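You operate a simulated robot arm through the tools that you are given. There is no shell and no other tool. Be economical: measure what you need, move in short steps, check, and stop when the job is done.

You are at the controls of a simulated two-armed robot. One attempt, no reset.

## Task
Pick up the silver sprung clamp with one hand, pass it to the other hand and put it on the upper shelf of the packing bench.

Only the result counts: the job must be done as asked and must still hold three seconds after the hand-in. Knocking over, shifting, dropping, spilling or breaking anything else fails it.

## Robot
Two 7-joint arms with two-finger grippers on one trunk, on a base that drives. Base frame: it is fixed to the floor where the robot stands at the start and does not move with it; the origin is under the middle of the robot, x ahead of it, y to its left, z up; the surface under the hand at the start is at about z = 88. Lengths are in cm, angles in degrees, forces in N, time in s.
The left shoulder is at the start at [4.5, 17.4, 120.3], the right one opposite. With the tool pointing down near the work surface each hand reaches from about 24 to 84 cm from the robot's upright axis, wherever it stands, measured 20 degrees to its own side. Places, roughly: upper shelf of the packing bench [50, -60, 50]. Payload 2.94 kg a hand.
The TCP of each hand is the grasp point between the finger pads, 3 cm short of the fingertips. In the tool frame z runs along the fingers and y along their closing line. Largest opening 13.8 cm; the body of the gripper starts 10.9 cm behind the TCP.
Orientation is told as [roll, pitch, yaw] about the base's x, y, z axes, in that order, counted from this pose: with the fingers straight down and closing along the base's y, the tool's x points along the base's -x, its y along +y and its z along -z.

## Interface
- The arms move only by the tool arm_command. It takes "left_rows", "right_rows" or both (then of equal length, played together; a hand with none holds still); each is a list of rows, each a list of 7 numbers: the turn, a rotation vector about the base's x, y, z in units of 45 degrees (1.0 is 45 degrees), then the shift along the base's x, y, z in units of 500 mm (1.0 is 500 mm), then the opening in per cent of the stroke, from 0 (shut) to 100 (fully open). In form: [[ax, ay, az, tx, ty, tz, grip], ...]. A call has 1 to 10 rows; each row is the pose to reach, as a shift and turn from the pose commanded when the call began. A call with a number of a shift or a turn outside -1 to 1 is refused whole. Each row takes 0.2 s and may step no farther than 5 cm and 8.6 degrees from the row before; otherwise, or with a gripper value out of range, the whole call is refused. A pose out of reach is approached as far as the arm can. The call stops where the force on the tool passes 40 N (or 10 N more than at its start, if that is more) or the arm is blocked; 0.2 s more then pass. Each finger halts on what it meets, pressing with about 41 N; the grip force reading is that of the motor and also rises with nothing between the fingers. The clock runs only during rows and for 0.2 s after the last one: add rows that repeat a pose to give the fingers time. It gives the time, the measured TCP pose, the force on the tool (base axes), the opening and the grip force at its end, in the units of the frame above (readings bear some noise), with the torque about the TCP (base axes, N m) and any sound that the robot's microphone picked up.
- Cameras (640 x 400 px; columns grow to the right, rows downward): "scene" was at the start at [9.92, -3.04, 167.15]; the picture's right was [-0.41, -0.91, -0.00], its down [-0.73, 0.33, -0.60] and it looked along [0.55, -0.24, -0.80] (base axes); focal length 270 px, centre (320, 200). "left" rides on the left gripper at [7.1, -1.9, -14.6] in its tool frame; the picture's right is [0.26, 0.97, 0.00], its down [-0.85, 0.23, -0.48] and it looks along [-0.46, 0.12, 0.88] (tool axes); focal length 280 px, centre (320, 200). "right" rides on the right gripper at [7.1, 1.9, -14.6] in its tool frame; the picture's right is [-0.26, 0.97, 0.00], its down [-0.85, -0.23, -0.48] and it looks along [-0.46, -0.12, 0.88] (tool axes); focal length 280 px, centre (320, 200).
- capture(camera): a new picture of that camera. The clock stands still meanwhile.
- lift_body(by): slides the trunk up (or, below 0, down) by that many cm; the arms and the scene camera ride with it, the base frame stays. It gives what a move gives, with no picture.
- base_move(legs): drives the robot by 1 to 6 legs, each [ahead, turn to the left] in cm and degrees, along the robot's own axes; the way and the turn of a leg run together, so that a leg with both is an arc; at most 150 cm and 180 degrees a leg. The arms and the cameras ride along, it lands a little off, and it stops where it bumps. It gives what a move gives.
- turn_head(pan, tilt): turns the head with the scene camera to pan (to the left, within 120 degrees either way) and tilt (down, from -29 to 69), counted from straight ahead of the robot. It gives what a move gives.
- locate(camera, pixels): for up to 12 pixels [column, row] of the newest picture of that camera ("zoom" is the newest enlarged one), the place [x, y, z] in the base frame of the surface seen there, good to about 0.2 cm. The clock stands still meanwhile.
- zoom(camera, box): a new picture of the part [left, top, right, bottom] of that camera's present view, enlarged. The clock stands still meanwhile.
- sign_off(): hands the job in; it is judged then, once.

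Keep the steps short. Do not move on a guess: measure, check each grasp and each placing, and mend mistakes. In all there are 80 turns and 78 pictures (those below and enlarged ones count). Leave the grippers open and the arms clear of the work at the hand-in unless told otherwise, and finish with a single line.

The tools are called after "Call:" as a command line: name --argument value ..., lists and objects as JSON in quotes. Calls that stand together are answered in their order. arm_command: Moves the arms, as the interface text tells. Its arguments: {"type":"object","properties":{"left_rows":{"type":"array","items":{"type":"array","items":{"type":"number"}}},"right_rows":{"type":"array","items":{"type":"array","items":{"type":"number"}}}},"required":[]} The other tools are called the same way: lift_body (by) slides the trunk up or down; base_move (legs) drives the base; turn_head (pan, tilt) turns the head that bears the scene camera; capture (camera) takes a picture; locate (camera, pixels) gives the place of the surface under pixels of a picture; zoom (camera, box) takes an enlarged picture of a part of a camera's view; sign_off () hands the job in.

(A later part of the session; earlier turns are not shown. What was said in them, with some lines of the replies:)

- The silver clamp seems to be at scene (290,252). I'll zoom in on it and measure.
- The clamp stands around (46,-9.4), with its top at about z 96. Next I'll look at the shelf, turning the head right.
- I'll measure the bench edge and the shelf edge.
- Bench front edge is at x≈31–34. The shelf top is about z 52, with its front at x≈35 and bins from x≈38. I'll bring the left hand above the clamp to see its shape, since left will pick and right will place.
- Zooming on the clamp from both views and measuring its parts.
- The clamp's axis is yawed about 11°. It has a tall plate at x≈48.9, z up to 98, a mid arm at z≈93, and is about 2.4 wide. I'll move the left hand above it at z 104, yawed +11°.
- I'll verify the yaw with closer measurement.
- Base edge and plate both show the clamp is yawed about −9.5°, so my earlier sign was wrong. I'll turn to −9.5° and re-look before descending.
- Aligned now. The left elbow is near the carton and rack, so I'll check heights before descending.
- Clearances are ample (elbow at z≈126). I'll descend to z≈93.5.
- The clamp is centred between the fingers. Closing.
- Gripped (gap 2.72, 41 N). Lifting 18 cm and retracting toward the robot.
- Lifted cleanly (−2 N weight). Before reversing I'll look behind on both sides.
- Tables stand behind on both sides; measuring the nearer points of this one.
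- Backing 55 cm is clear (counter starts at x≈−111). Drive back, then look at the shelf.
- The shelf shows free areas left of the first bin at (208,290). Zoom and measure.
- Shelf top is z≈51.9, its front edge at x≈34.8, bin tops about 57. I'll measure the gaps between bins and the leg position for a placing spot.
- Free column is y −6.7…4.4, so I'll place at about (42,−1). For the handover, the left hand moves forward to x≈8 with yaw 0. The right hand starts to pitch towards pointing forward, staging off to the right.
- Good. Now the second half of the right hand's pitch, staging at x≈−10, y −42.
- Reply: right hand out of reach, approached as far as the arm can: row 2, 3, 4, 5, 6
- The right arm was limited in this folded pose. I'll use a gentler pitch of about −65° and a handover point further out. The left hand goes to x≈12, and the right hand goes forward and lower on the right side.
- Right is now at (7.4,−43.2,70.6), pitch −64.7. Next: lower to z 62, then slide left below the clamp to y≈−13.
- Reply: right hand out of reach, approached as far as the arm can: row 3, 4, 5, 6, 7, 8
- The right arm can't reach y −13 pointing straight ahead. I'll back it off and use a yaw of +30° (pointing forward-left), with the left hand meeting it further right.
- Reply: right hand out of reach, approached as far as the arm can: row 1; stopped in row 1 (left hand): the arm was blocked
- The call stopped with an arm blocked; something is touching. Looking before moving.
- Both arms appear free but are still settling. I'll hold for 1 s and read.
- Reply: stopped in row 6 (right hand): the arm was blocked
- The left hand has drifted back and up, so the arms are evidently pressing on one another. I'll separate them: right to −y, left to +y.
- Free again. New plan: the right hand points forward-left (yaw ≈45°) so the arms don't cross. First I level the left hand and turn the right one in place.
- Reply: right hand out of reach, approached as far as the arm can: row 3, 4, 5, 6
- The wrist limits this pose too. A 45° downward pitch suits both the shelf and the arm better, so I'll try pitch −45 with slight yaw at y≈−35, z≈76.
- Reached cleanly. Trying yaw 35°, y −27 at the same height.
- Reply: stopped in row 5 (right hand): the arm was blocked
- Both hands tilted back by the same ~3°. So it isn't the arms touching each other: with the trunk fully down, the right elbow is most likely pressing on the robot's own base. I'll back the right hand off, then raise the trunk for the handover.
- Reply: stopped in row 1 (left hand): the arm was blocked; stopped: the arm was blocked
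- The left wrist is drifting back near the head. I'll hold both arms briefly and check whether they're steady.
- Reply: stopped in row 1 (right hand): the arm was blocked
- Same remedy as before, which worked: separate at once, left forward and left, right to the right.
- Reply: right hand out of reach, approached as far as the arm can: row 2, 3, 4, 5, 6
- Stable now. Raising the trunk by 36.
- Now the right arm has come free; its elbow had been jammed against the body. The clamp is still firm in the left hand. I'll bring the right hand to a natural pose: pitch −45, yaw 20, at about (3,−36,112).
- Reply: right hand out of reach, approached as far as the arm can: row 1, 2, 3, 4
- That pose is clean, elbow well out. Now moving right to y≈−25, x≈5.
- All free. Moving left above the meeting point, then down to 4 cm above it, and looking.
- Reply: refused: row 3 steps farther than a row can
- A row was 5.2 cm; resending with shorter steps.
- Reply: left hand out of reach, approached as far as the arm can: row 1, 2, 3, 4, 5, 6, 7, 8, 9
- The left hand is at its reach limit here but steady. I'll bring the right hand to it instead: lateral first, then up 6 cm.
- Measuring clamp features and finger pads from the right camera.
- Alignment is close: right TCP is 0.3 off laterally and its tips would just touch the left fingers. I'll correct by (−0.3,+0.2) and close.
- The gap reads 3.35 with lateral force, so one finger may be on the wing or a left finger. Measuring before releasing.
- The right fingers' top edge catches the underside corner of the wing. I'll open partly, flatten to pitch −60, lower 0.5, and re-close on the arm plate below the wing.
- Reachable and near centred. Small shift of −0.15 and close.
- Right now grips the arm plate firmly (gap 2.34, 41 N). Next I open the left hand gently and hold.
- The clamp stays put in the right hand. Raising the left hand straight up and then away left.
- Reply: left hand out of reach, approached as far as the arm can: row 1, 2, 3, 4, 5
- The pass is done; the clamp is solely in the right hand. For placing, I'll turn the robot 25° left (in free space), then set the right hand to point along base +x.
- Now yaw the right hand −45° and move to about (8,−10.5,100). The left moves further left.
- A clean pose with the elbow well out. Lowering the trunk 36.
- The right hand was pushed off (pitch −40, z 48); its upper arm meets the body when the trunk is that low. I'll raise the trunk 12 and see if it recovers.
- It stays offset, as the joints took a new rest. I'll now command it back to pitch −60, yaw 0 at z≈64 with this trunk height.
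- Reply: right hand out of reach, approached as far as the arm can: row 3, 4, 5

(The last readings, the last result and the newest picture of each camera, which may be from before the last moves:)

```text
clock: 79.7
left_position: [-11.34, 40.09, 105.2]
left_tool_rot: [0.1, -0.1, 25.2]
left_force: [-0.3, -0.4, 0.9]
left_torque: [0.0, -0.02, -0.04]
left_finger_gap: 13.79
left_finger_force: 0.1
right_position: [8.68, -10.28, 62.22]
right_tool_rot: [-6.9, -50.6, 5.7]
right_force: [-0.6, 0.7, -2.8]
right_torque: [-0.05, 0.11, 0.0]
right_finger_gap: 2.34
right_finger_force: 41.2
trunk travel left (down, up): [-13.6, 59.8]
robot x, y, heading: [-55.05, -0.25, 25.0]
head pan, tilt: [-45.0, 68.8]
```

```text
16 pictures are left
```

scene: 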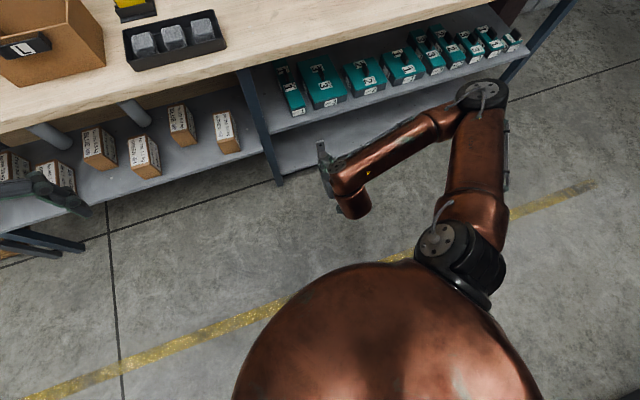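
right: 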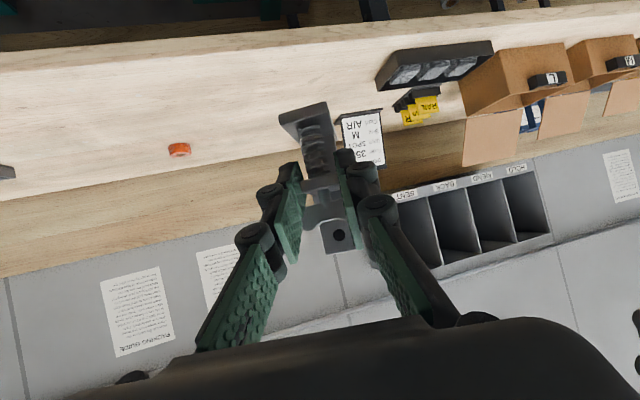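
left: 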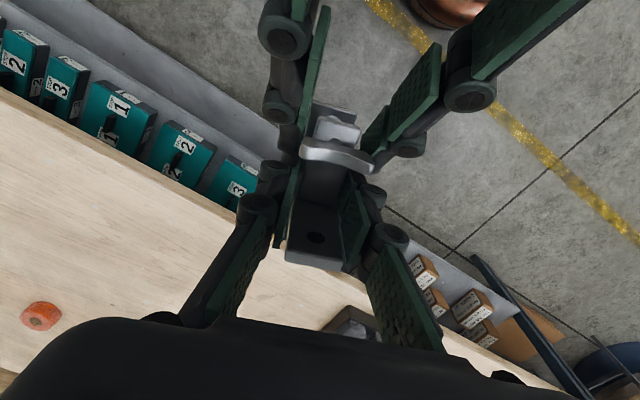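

A stable wrist limit: pitch −51 is what's available here, which is good enough. I'll check elbow clearance to the bench before driving.

Call:
locate --camera "scene" --pixels '[[480, 90], [462, 95], [495, 100], [440, 110], [440, 130], [355, 200], [335, 160], [320, 150], [330, 185], [440, 230], [327, 192], [345, 170]]'

Call:
zoom --camera "scene" --box '[290, 110, 410, 230]'

```text
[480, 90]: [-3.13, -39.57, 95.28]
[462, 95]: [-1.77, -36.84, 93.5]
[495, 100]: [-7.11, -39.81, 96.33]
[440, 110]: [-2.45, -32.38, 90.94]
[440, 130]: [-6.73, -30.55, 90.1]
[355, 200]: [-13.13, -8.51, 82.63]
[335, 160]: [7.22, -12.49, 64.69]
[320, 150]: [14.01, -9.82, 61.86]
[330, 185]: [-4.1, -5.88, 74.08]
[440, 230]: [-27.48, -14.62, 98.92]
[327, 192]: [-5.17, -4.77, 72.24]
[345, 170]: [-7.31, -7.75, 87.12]
```

```text
3.33 times, centred on (350, 170) of scene
```

zoom: 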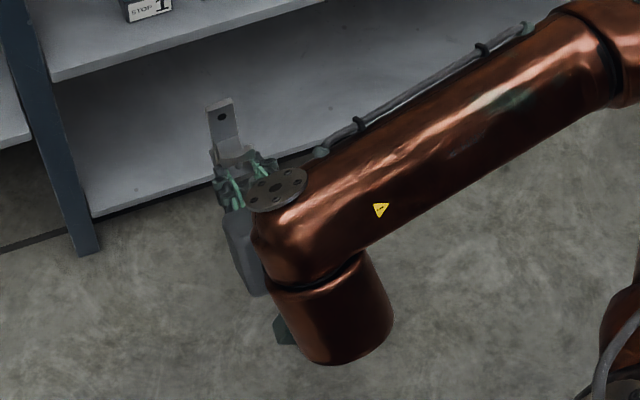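

Elbow and wrist will stay clear of the bench edge if TCP x ≤ 37. Driving 18 cm along the heading brings the TCP to about (25,−2.7), short of the shelf.

Call:
base_move --legs '[[18, 0]]'

Call:
turn_head --pan -28 --tilt 58

Call:
capture --camera "scene"

Call:
capture --camera "right"

```text
clock: 81.2
left_position: [5.78, 48.2, 104.84]
left_tool_rot: [0.5, 0.5, 25.4]
left_force: [-1.3, -0.8, -0.7]
left_torque: [0.06, -0.12, 0.04]
left_finger_gap: 13.8
left_finger_force: 0.1
right_position: [27.13, -3.74, 61.53]
right_tool_rot: [-8.9, -50.1, 4.4]
right_force: [0.6, -0.1, -2.3]
right_torque: [0.04, 0.13, 0.0]
right_finger_gap: 2.36
right_finger_force: 40.9
trunk travel left (down, up): [-13.6, 59.8]
robot x, y, heading: [-38.83, 7.42, 24.9]
head pan, tilt: [-45.0, 68.8]
```

```text
clock: 82.0
left_position: [1.27, 46.05, 106.38]
left_tool_rot: [0.5, -2.0, 25.4]
left_force: [1.1, 0.7, -0.1]
left_torque: [-0.07, 0.1, 0.01]
left_finger_gap: 13.77
left_finger_force: 0.0
right_position: [24.62, -5.08, 63.1]
right_tool_rot: [-7.8, -52.8, 3.1]
right_force: [0.4, 0.6, -1.9]
right_torque: [0.0, 0.1, -0.04]
right_finger_gap: 2.34
right_finger_force: 40.6
trunk travel left (down, up): [-13.6, 59.8]
robot x, y, heading: [-39.03, 7.43, 24.8]
head pan, tilt: [-28.0, 58.0]
```

```text
14 pictures are left
```

scene: 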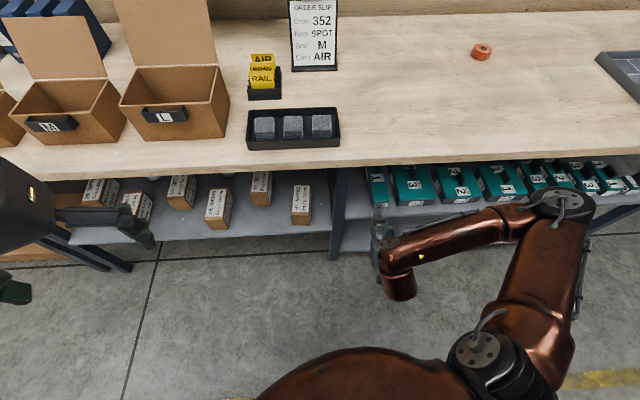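

```text
13 pictures are left
```

right: 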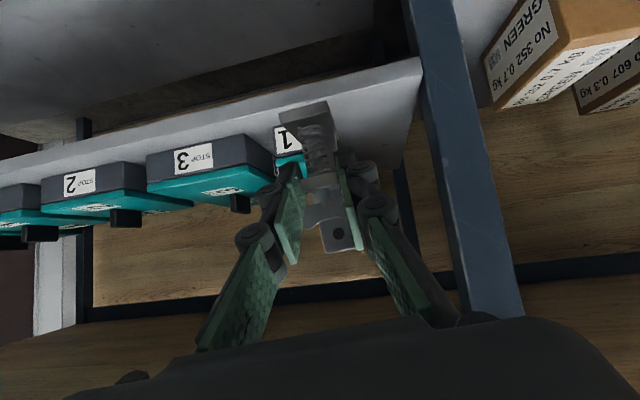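

The hands moved slightly after the drive. Holding 0.8 s to see if they settle.

Call:
arm_command --right_rows '[[0, 0, 0, 0, 0, 0, 0], [0, 0, 0, 0, 0, 0, 0], [0, 0, 0, 0, 0, 0, 0], [0, 0, 0, 0, 0, 0, 0]]'

```text
clock: 83.0
left_position: [0.77, 45.85, 106.8]
left_tool_rot: [0.6, -2.6, 25.4]
left_force: [0.8, 0.0, -0.6]
left_torque: [0.01, 0.03, -0.02]
left_finger_gap: 13.78
left_finger_force: 0.0
right_position: [24.22, -5.38, 63.41]
right_tool_rot: [-7.5, -53.0, 3.0]
right_force: [0.2, -0.2, -2.9]
right_torque: [-0.04, 0.08, -0.01]
right_finger_gap: 2.35
right_finger_force: 40.6
trunk travel left (down, up): [-13.6, 59.8]
robot x, y, heading: [-38.79, 7.67, 24.9]
head pan, tilt: [-28.0, 58.0]
```

Settled at (24.2,−5.4,63.4). Move sideways to y≈−1, then forward to x≈31, and check.

Call:
arm_command --right_rows '[[0, 0, 0, 0.01, 0.045, 0, 0], [0, 0, 0, 0.03, 0.085, 0, 0], [0, 0, 0, 0.07, 0.085, 0, 0], [0, 0, 0, 0.11, 0.085, 0, 0], [0, 0, 0, 0.14, 0.085, 0, 0], [0, 0, 0, 0.14, 0.085, 0, 0]]'

Call:
zoom --camera "scene" --box '[310, 140, 470, 300]'

```text
clock: 84.4
left_position: [0.52, 45.71, 106.92]
left_tool_rot: [0.4, -2.8, 25.5]
left_force: [-0.5, 0.3, -0.2]
left_torque: [0.01, 0.01, 0.0]
left_finger_gap: 13.8
left_finger_force: 0.0
right_position: [30.87, -0.97, 63.62]
right_tool_rot: [-7.0, -53.1, 3.1]
right_force: [-0.8, -0.1, -2.1]
right_torque: [0.0, 0.11, -0.01]
right_finger_gap: 2.34
right_finger_force: 40.9
right hand out of reach, approached as far as the arm can: row 1
trunk travel left (down, up): [-13.6, 59.8]
robot x, y, heading: [-39.04, 7.75, 24.8]
head pan, tilt: [-28.0, 58.0]
```

```text
2.50 times, centred on (390, 220) of scene
```

zoom: 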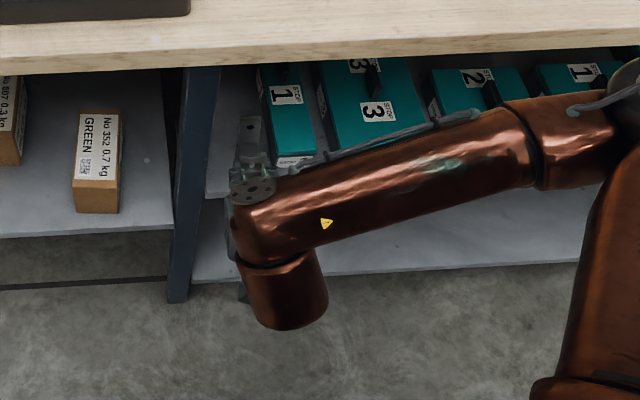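

Good. Now to x≈36.5 while correcting the tilt toward level.

Call:
arm_command --right_rows '[[0.026, -0.05, 0.022, 0.04, 0, 0, 0], [0.052, -0.1, 0.044, 0.08, 0, 0, 0], [0.078, -0.153, 0.066, 0.112, 0, 0, 0], [0.078, -0.153, 0.066, 0.112, 0, 0, 0]]'

Call:
capture --camera "right"

Call:
zoom --camera "scene" --box '[320, 140, 440, 260]'

```text
clock: 85.4
left_position: [0.63, 46.14, 106.76]
left_tool_rot: [0.2, -2.6, 25.3]
left_force: [0.7, 0.2, -0.7]
left_torque: [-0.09, -0.02, -0.01]
left_finger_gap: 13.8
left_finger_force: 0.2
right_position: [34.78, 0.83, 62.26]
right_tool_rot: [-0.3, -57.6, 0.9]
right_force: [-0.3, -0.5, -1.4]
right_torque: [-0.06, 0.08, -0.02]
right_finger_gap: 2.33
right_finger_force: 41.2
right hand out of reach, approached as far as the arm can: row 2, 3, 4
trunk travel left (down, up): [-13.6, 59.8]
robot x, y, heading: [-39.19, 7.58, 24.7]
head pan, tilt: [-28.0, 58.0]
```

```text
11 pictures are left
```

right: 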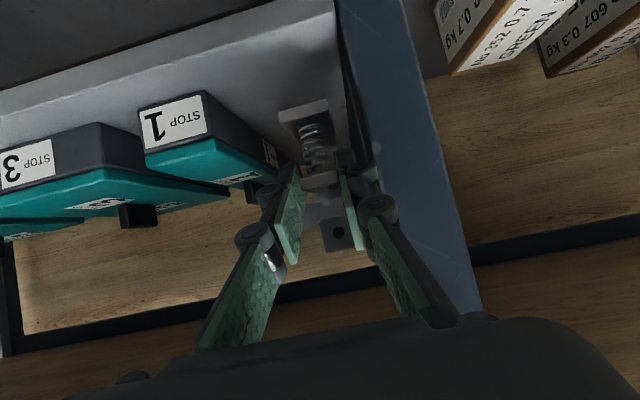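

```text
3.33 times, centred on (380, 200) of scene
```

zoom: 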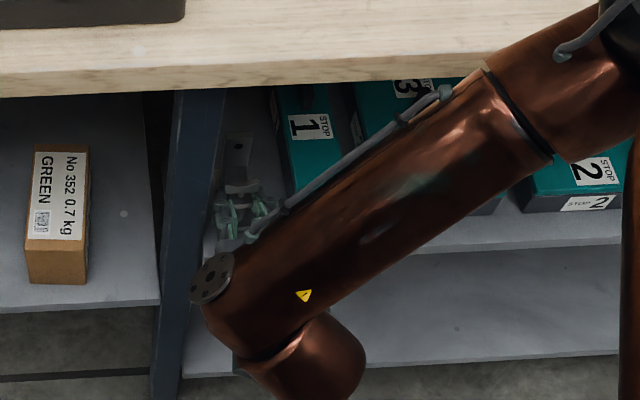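

Nearly level. Now shift y −2.2, x +1.5, then lower by 3 and read.

Call:
arm_command --right_rows '[[0, 0, 0, 0.01, -0.025, 0, 0], [0, 0, 0, 0.03, -0.045, 0, 0], [0, 0, 0, 0.03, -0.045, -0.03, 0], [0, 0, 0, 0.03, -0.045, -0.06, 0], [0, 0, 0, 0.03, -0.045, -0.06, 0]]'

```text
clock: 86.6
left_position: [0.42, 45.8, 107.1]
left_tool_rot: [0.4, -2.9, 25.4]
left_force: [-0.5, -0.3, -0.9]
left_torque: [0.04, 0.04, 0.0]
left_finger_gap: 13.79
left_finger_force: 0.1
right_position: [37.85, -1.84, 60.88]
right_tool_rot: [-1.7, -60.0, 1.0]
right_force: [-0.1, 0.2, -1.9]
right_torque: [-0.01, 0.09, 0.03]
right_finger_gap: 2.3
right_finger_force: 40.5
right hand out of reach, approached as far as the arm can: row 2, 3, 4, 5
trunk travel left (down, up): [-13.6, 59.8]
robot x, y, heading: [-38.98, 7.28, 24.7]
head pan, tilt: [-28.0, 58.0]
```

Level now at (37.9,−1.8,60.9), about 3.6 cm above the shelf. Lowering with the trunk by 2.8.

Call:
lift_body --by -2.8

Call:
zoom --camera "right" --box '[180, 60, 440, 280]'

```text
clock: 87.3
left_position: [0.11, 45.66, 104.25]
left_tool_rot: [0.4, -3.0, 25.3]
left_force: [-0.2, -0.6, 0.2]
left_torque: [-0.01, 0.01, 0.0]
left_finger_gap: 13.8
left_finger_force: 0.0
right_position: [38.2, -1.79, 57.24]
right_tool_rot: [-2.8, -59.6, 1.8]
right_force: [11.7, -4.1, 31.6]
right_torque: [0.02, -1.23, -0.01]
right_finger_gap: 2.34
right_finger_force: 41.4
trunk travel left (down, up): [-10.8, 62.6]
robot x, y, heading: [-38.74, 7.67, 24.8]
head pan, tilt: [-28.0, 58.0]
```

```text
1.82 times, centred on (310, 170) of right
```

zoom: 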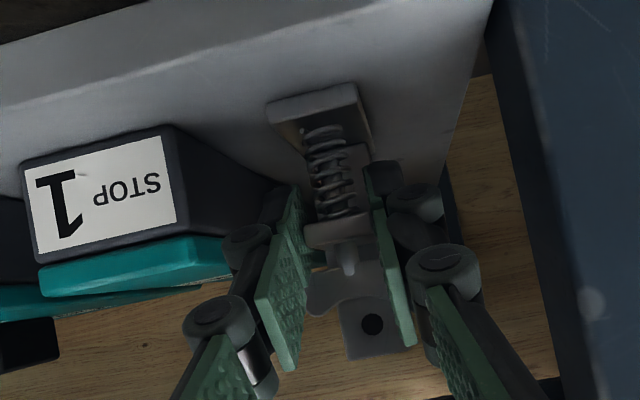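

The clamp is on the shelf (31 N up). I'll ease 0.3 cm to unload, then open gently to about 3.6 cm, keeping clear of bin 1.

Call:
arm_command --right_rows '[[0, 0, 0, 0, 0, 0.003, 0], [0, 0, 0, 0, 0, 0.006, 0], [0, 0, 0, 0, 0, 0.006, 0]]'

```text
clock: 88.1
left_position: [0.21, 45.74, 104.19]
left_tool_rot: [0.3, -2.8, 25.4]
left_force: [0.4, 0.1, 0.2]
left_torque: [0.0, 0.02, 0.0]
left_finger_gap: 13.82
left_finger_force: 0.0
right_position: [37.83, -1.72, 57.11]
right_tool_rot: [-3.0, -59.0, 2.3]
right_force: [10.3, 2.6, 26.3]
right_torque: [0.1, -1.46, 0.03]
right_finger_gap: 2.29
right_finger_force: 41.1
trunk travel left (down, up): [-10.8, 62.6]
robot x, y, heading: [-38.91, 7.51, 24.5]
head pan, tilt: [-28.0, 58.0]
```

Still 26 N; easing up another 0.6 cm.

Call:
arm_command --right_rows '[[0, 0, 0, 0, 0, 0.006, 0], [0, 0, 0, 0, 0, 0.012, 0], [0, 0, 0, 0, 0, 0.012, 0]]'

```text
clock: 88.9
left_position: [0.46, 45.79, 104.16]
left_tool_rot: [0.4, -2.8, 25.3]
left_force: [-0.1, -0.8, -0.2]
left_torque: [0.0, 0.0, -0.01]
left_finger_gap: 13.8
left_finger_force: 0.1
right_position: [37.54, -1.86, 57.18]
right_tool_rot: [-3.1, -58.0, 2.4]
right_force: [1.2, 0.9, -1.3]
right_torque: [-0.03, 0.15, -0.04]
right_finger_gap: 2.35
right_finger_force: 41.2
trunk travel left (down, up): [-10.8, 62.6]
robot x, y, heading: [-38.78, 7.38, 24.9]
head pan, tilt: [-28.0, 58.0]
```

Unloaded, barely at contact. Opening gently.

Call:
arm_command --right_rows '[[0, 0, 0, 0, 0, -0.003, 10], [0, 0, 0, 0, 0, -0.003, 18], [0, 0, 0, 0, 0, -0.003, 20], [0, 0, 0, 0, 0, -0.003, 22], [0, 0, 0, 0, 0, -0.003, 25], [0, 0, 0, 0, 0, -0.003, 28], [0, 0, 0, 0, 0, -0.003, 28]]'

Call:
zoom --camera "right" --box '[180, 60, 440, 280]'

Call:
zoom --camera "scene" --box '[320, 140, 440, 260]'

```text
clock: 90.5
left_position: [0.41, 45.7, 104.12]
left_tool_rot: [0.3, -2.8, 25.4]
left_force: [-0.8, 0.5, -0.7]
left_torque: [-0.01, 0.03, -0.03]
left_finger_gap: 13.8
left_finger_force: 0.0
right_position: [37.69, -1.77, 57.29]
right_tool_rot: [-3.0, -58.4, 2.2]
right_force: [-0.5, -0.3, 0.0]
right_torque: [-0.01, -0.04, -0.02]
right_finger_gap: 3.86
right_finger_force: 0.1
trunk travel left (down, up): [-10.8, 62.6]
robot x, y, heading: [-38.9, 7.06, 24.7]
head pan, tilt: [-28.0, 58.0]
```

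```text
1.82 times, centred on (310, 170) of right
```

zoom: 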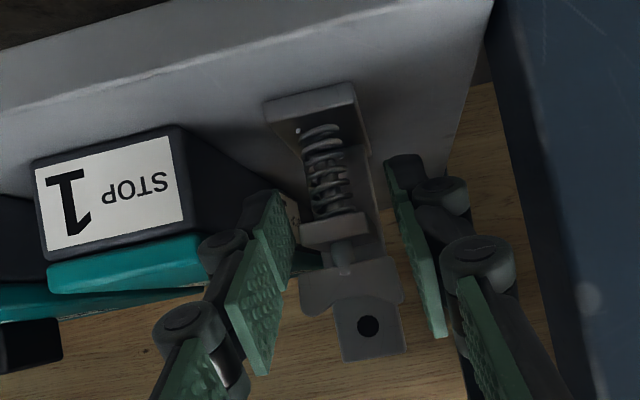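

```text
3.33 times, centred on (380, 200) of scene
```

zoom: 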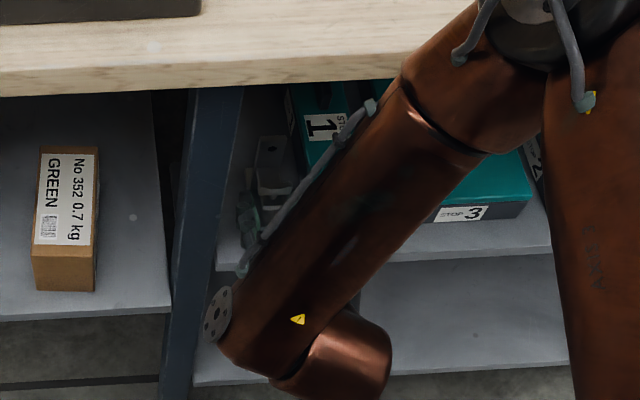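

Released, clamp standing on the shelf. Retreating straight back in small steps.

Call:
arm_command --right_rows '[[0, 0, 0, -0.02, 0, 0, 28], [0, 0, 0, -0.04, 0, 0, 28], [0, 0, 0, -0.06, 0, 0, 28], [0, 0, 0, -0.08, 0, 0, 28]]'

Call:
zoom --camera "right" --box '[180, 60, 440, 280]'

```text
clock: 91.5
left_position: [0.35, 45.67, 104.3]
left_tool_rot: [0.4, -2.9, 25.5]
left_force: [-0.6, -0.1, 0.9]
left_torque: [0.02, 0.0, -0.01]
left_finger_gap: 13.81
left_finger_force: 0.0
right_position: [33.69, -1.71, 57.35]
right_tool_rot: [-2.9, -58.4, 2.1]
right_force: [0.7, -0.8, 0.0]
right_torque: [0.02, 0.0, -0.04]
right_finger_gap: 3.84
right_finger_force: 0.1
trunk travel left (down, up): [-10.8, 62.6]
robot x, y, heading: [-38.92, 7.49, 24.8]
head pan, tilt: [-28.0, 58.0]
```

```text
1.82 times, centred on (310, 170) of right
```

zoom: 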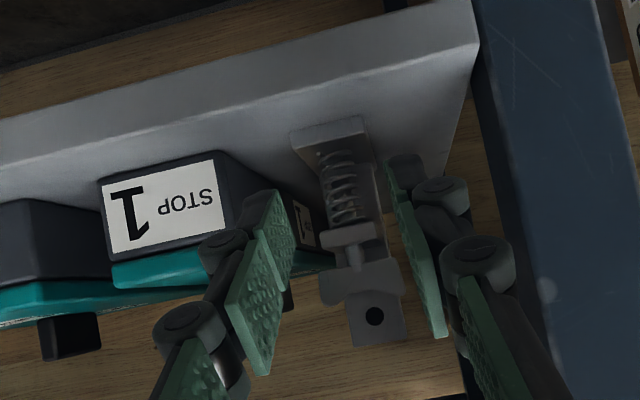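

Clean. Continue back 13 cm and then open fully.

Call:
arm_command --right_rows '[[0, 0, 0, -0.05, 0, 0, 28], [0, 0, 0, -0.1, 0, 0, 28], [0, 0, 0, -0.15, -0.01, 0.01, 28], [0, 0, 0, -0.2, -0.02, 0.02, 40], [0, 0, 0, -0.24, -0.03, 0.03, 70], [0, 0, 0, -0.26, -0.03, 0.03, 100], [0, 0, 0, -0.26, -0.03, 0.03, 100], [0, 0, 0, -0.26, -0.03, 0.03, 100]]'

Call:
capture --camera "scene"

```text
clock: 93.3
left_position: [0.45, 45.59, 104.18]
left_tool_rot: [0.5, -2.8, 25.3]
left_force: [0.0, 0.4, 0.5]
left_torque: [-0.03, 0.01, 0.0]
left_finger_gap: 13.8
left_finger_force: 0.0
right_position: [20.72, -3.24, 58.71]
right_tool_rot: [-3.2, -58.4, 2.3]
right_force: [-0.4, -0.7, 0.4]
right_torque: [-0.06, 0.02, -0.02]
right_finger_gap: 13.79
right_finger_force: 0.8
trunk travel left (down, up): [-10.8, 62.6]
robot x, y, heading: [-38.89, 7.44, 24.8]
head pan, tilt: [-28.0, 58.0]
```

```text
5 pictures are left
```

scene: 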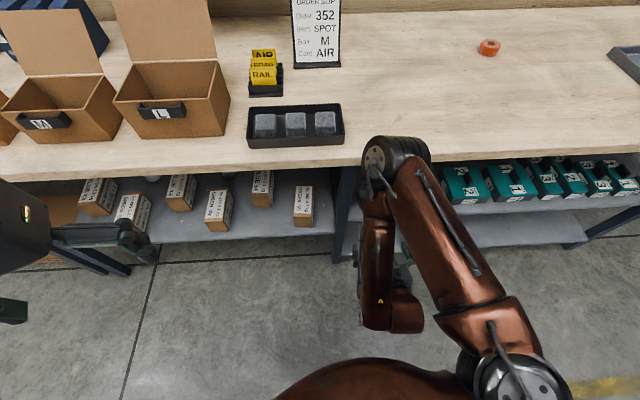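

The hand is clear. Backing the base 20 cm to free the arms, then verifying the shelf.

Call:
base_move --legs '[[-22, 0]]'

Call:
turn_head --pan -20 --tilt 45

Call:
capture --camera "scene"

```text
clock: 94.5
left_position: [-21.44, 36.66, 107.5]
left_tool_rot: [0.9, -10.2, 26.0]
left_force: [2.1, 1.7, -0.2]
left_torque: [-0.14, 0.27, -0.03]
left_finger_gap: 13.8
left_finger_force: 0.0
right_position: [4.75, -10.2, 57.83]
right_tool_rot: [3.7, -58.1, -7.1]
right_force: [1.4, 1.1, 1.5]
right_torque: [-0.04, 0.21, -0.09]
right_finger_gap: 13.83
right_finger_force: 0.1
trunk travel left (down, up): [-10.8, 62.6]
robot x, y, heading: [-49.49, 2.66, 25.0]
head pan, tilt: [-28.0, 58.0]
stopped in leg 1: the robot was blocked; the commanded pose is now the measured one
```

```text
clock: 95.3
left_position: [-20.92, 36.75, 107.07]
left_tool_rot: [0.9, -9.9, 26.1]
left_force: [0.8, 0.5, -0.5]
left_torque: [-0.03, 0.21, 0.0]
left_finger_gap: 13.8
left_finger_force: 0.2
right_position: [4.82, -10.09, 56.83]
right_tool_rot: [3.3, -56.4, -7.1]
right_force: [0.2, -0.4, -0.2]
right_torque: [-0.01, 0.09, -0.03]
right_finger_gap: 13.77
right_finger_force: 0.1
trunk travel left (down, up): [-10.8, 62.6]
robot x, y, heading: [-49.26, 2.7, 25.0]
head pan, tilt: [-20.0, 45.0]
```

```text
4 pictures are left
```

scene: 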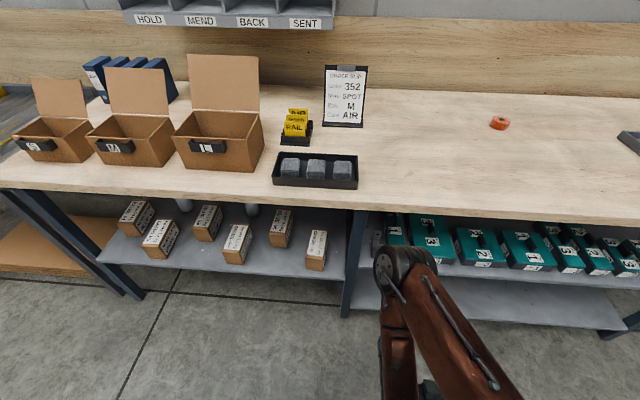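

The bench is undisturbed. The arm hides the clamp; checking with the right camera.

Call:
zoom --camera "right" --box '[160, 0, 480, 200]'

Call:
lift_body --by 15

Call:
zoom --camera "scene" --box '[320, 180, 480, 340]'

```text
2.00 times, centred on (320, 100) of right
```

zoom: 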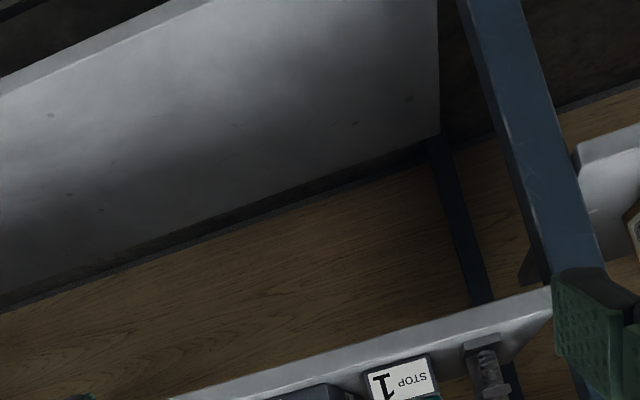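

```text
clock: 97.0
left_position: [-19.57, 37.33, 121.57]
left_tool_rot: [0.8, -9.0, 26.1]
left_force: [0.6, 0.3, -0.2]
left_torque: [-0.05, 0.07, 0.01]
left_finger_gap: 13.78
left_finger_force: 0.1
right_position: [5.8, -9.75, 73.16]
right_tool_rot: [2.9, -59.2, -5.8]
right_force: [0.4, 0.1, 0.7]
right_torque: [-0.02, -0.02, -0.02]
right_finger_gap: 13.76
right_finger_force: 0.1
trunk travel left (down, up): [-25.8, 47.6]
robot x, y, heading: [-49.08, 2.96, 25.2]
head pan, tilt: [-20.0, 45.0]
```

```text
2.50 times, centred on (400, 260) of scene
```

zoom: 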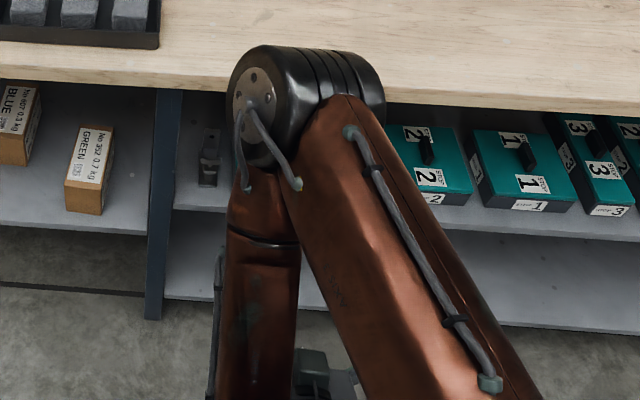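

The clamp stands on the shelf beside bin 1 and both hands are clear and open. Confirming its place with a measurement at zoom (209,160) and (208,182).

Call:
locate --camera "zoom" --pixels '[[210, 140], [209, 160], [208, 182], [190, 190]]'

```text
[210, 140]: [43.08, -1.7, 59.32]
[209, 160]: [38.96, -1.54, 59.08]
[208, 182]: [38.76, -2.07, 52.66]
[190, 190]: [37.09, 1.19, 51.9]
```

The clamp is upright on the shelf: base at z≈52, x 38.5–45, y≈−1.7. Handing in.

Call:
sign_off

```text
The job is handed in.
```

The clamp was picked up with the left hand, passed to the right hand, and now stands upright on the upper shelf of the packing bench, left of the first bin. Both grippers are open and clear of the bench, and nothing else looked moved in the last pictures.
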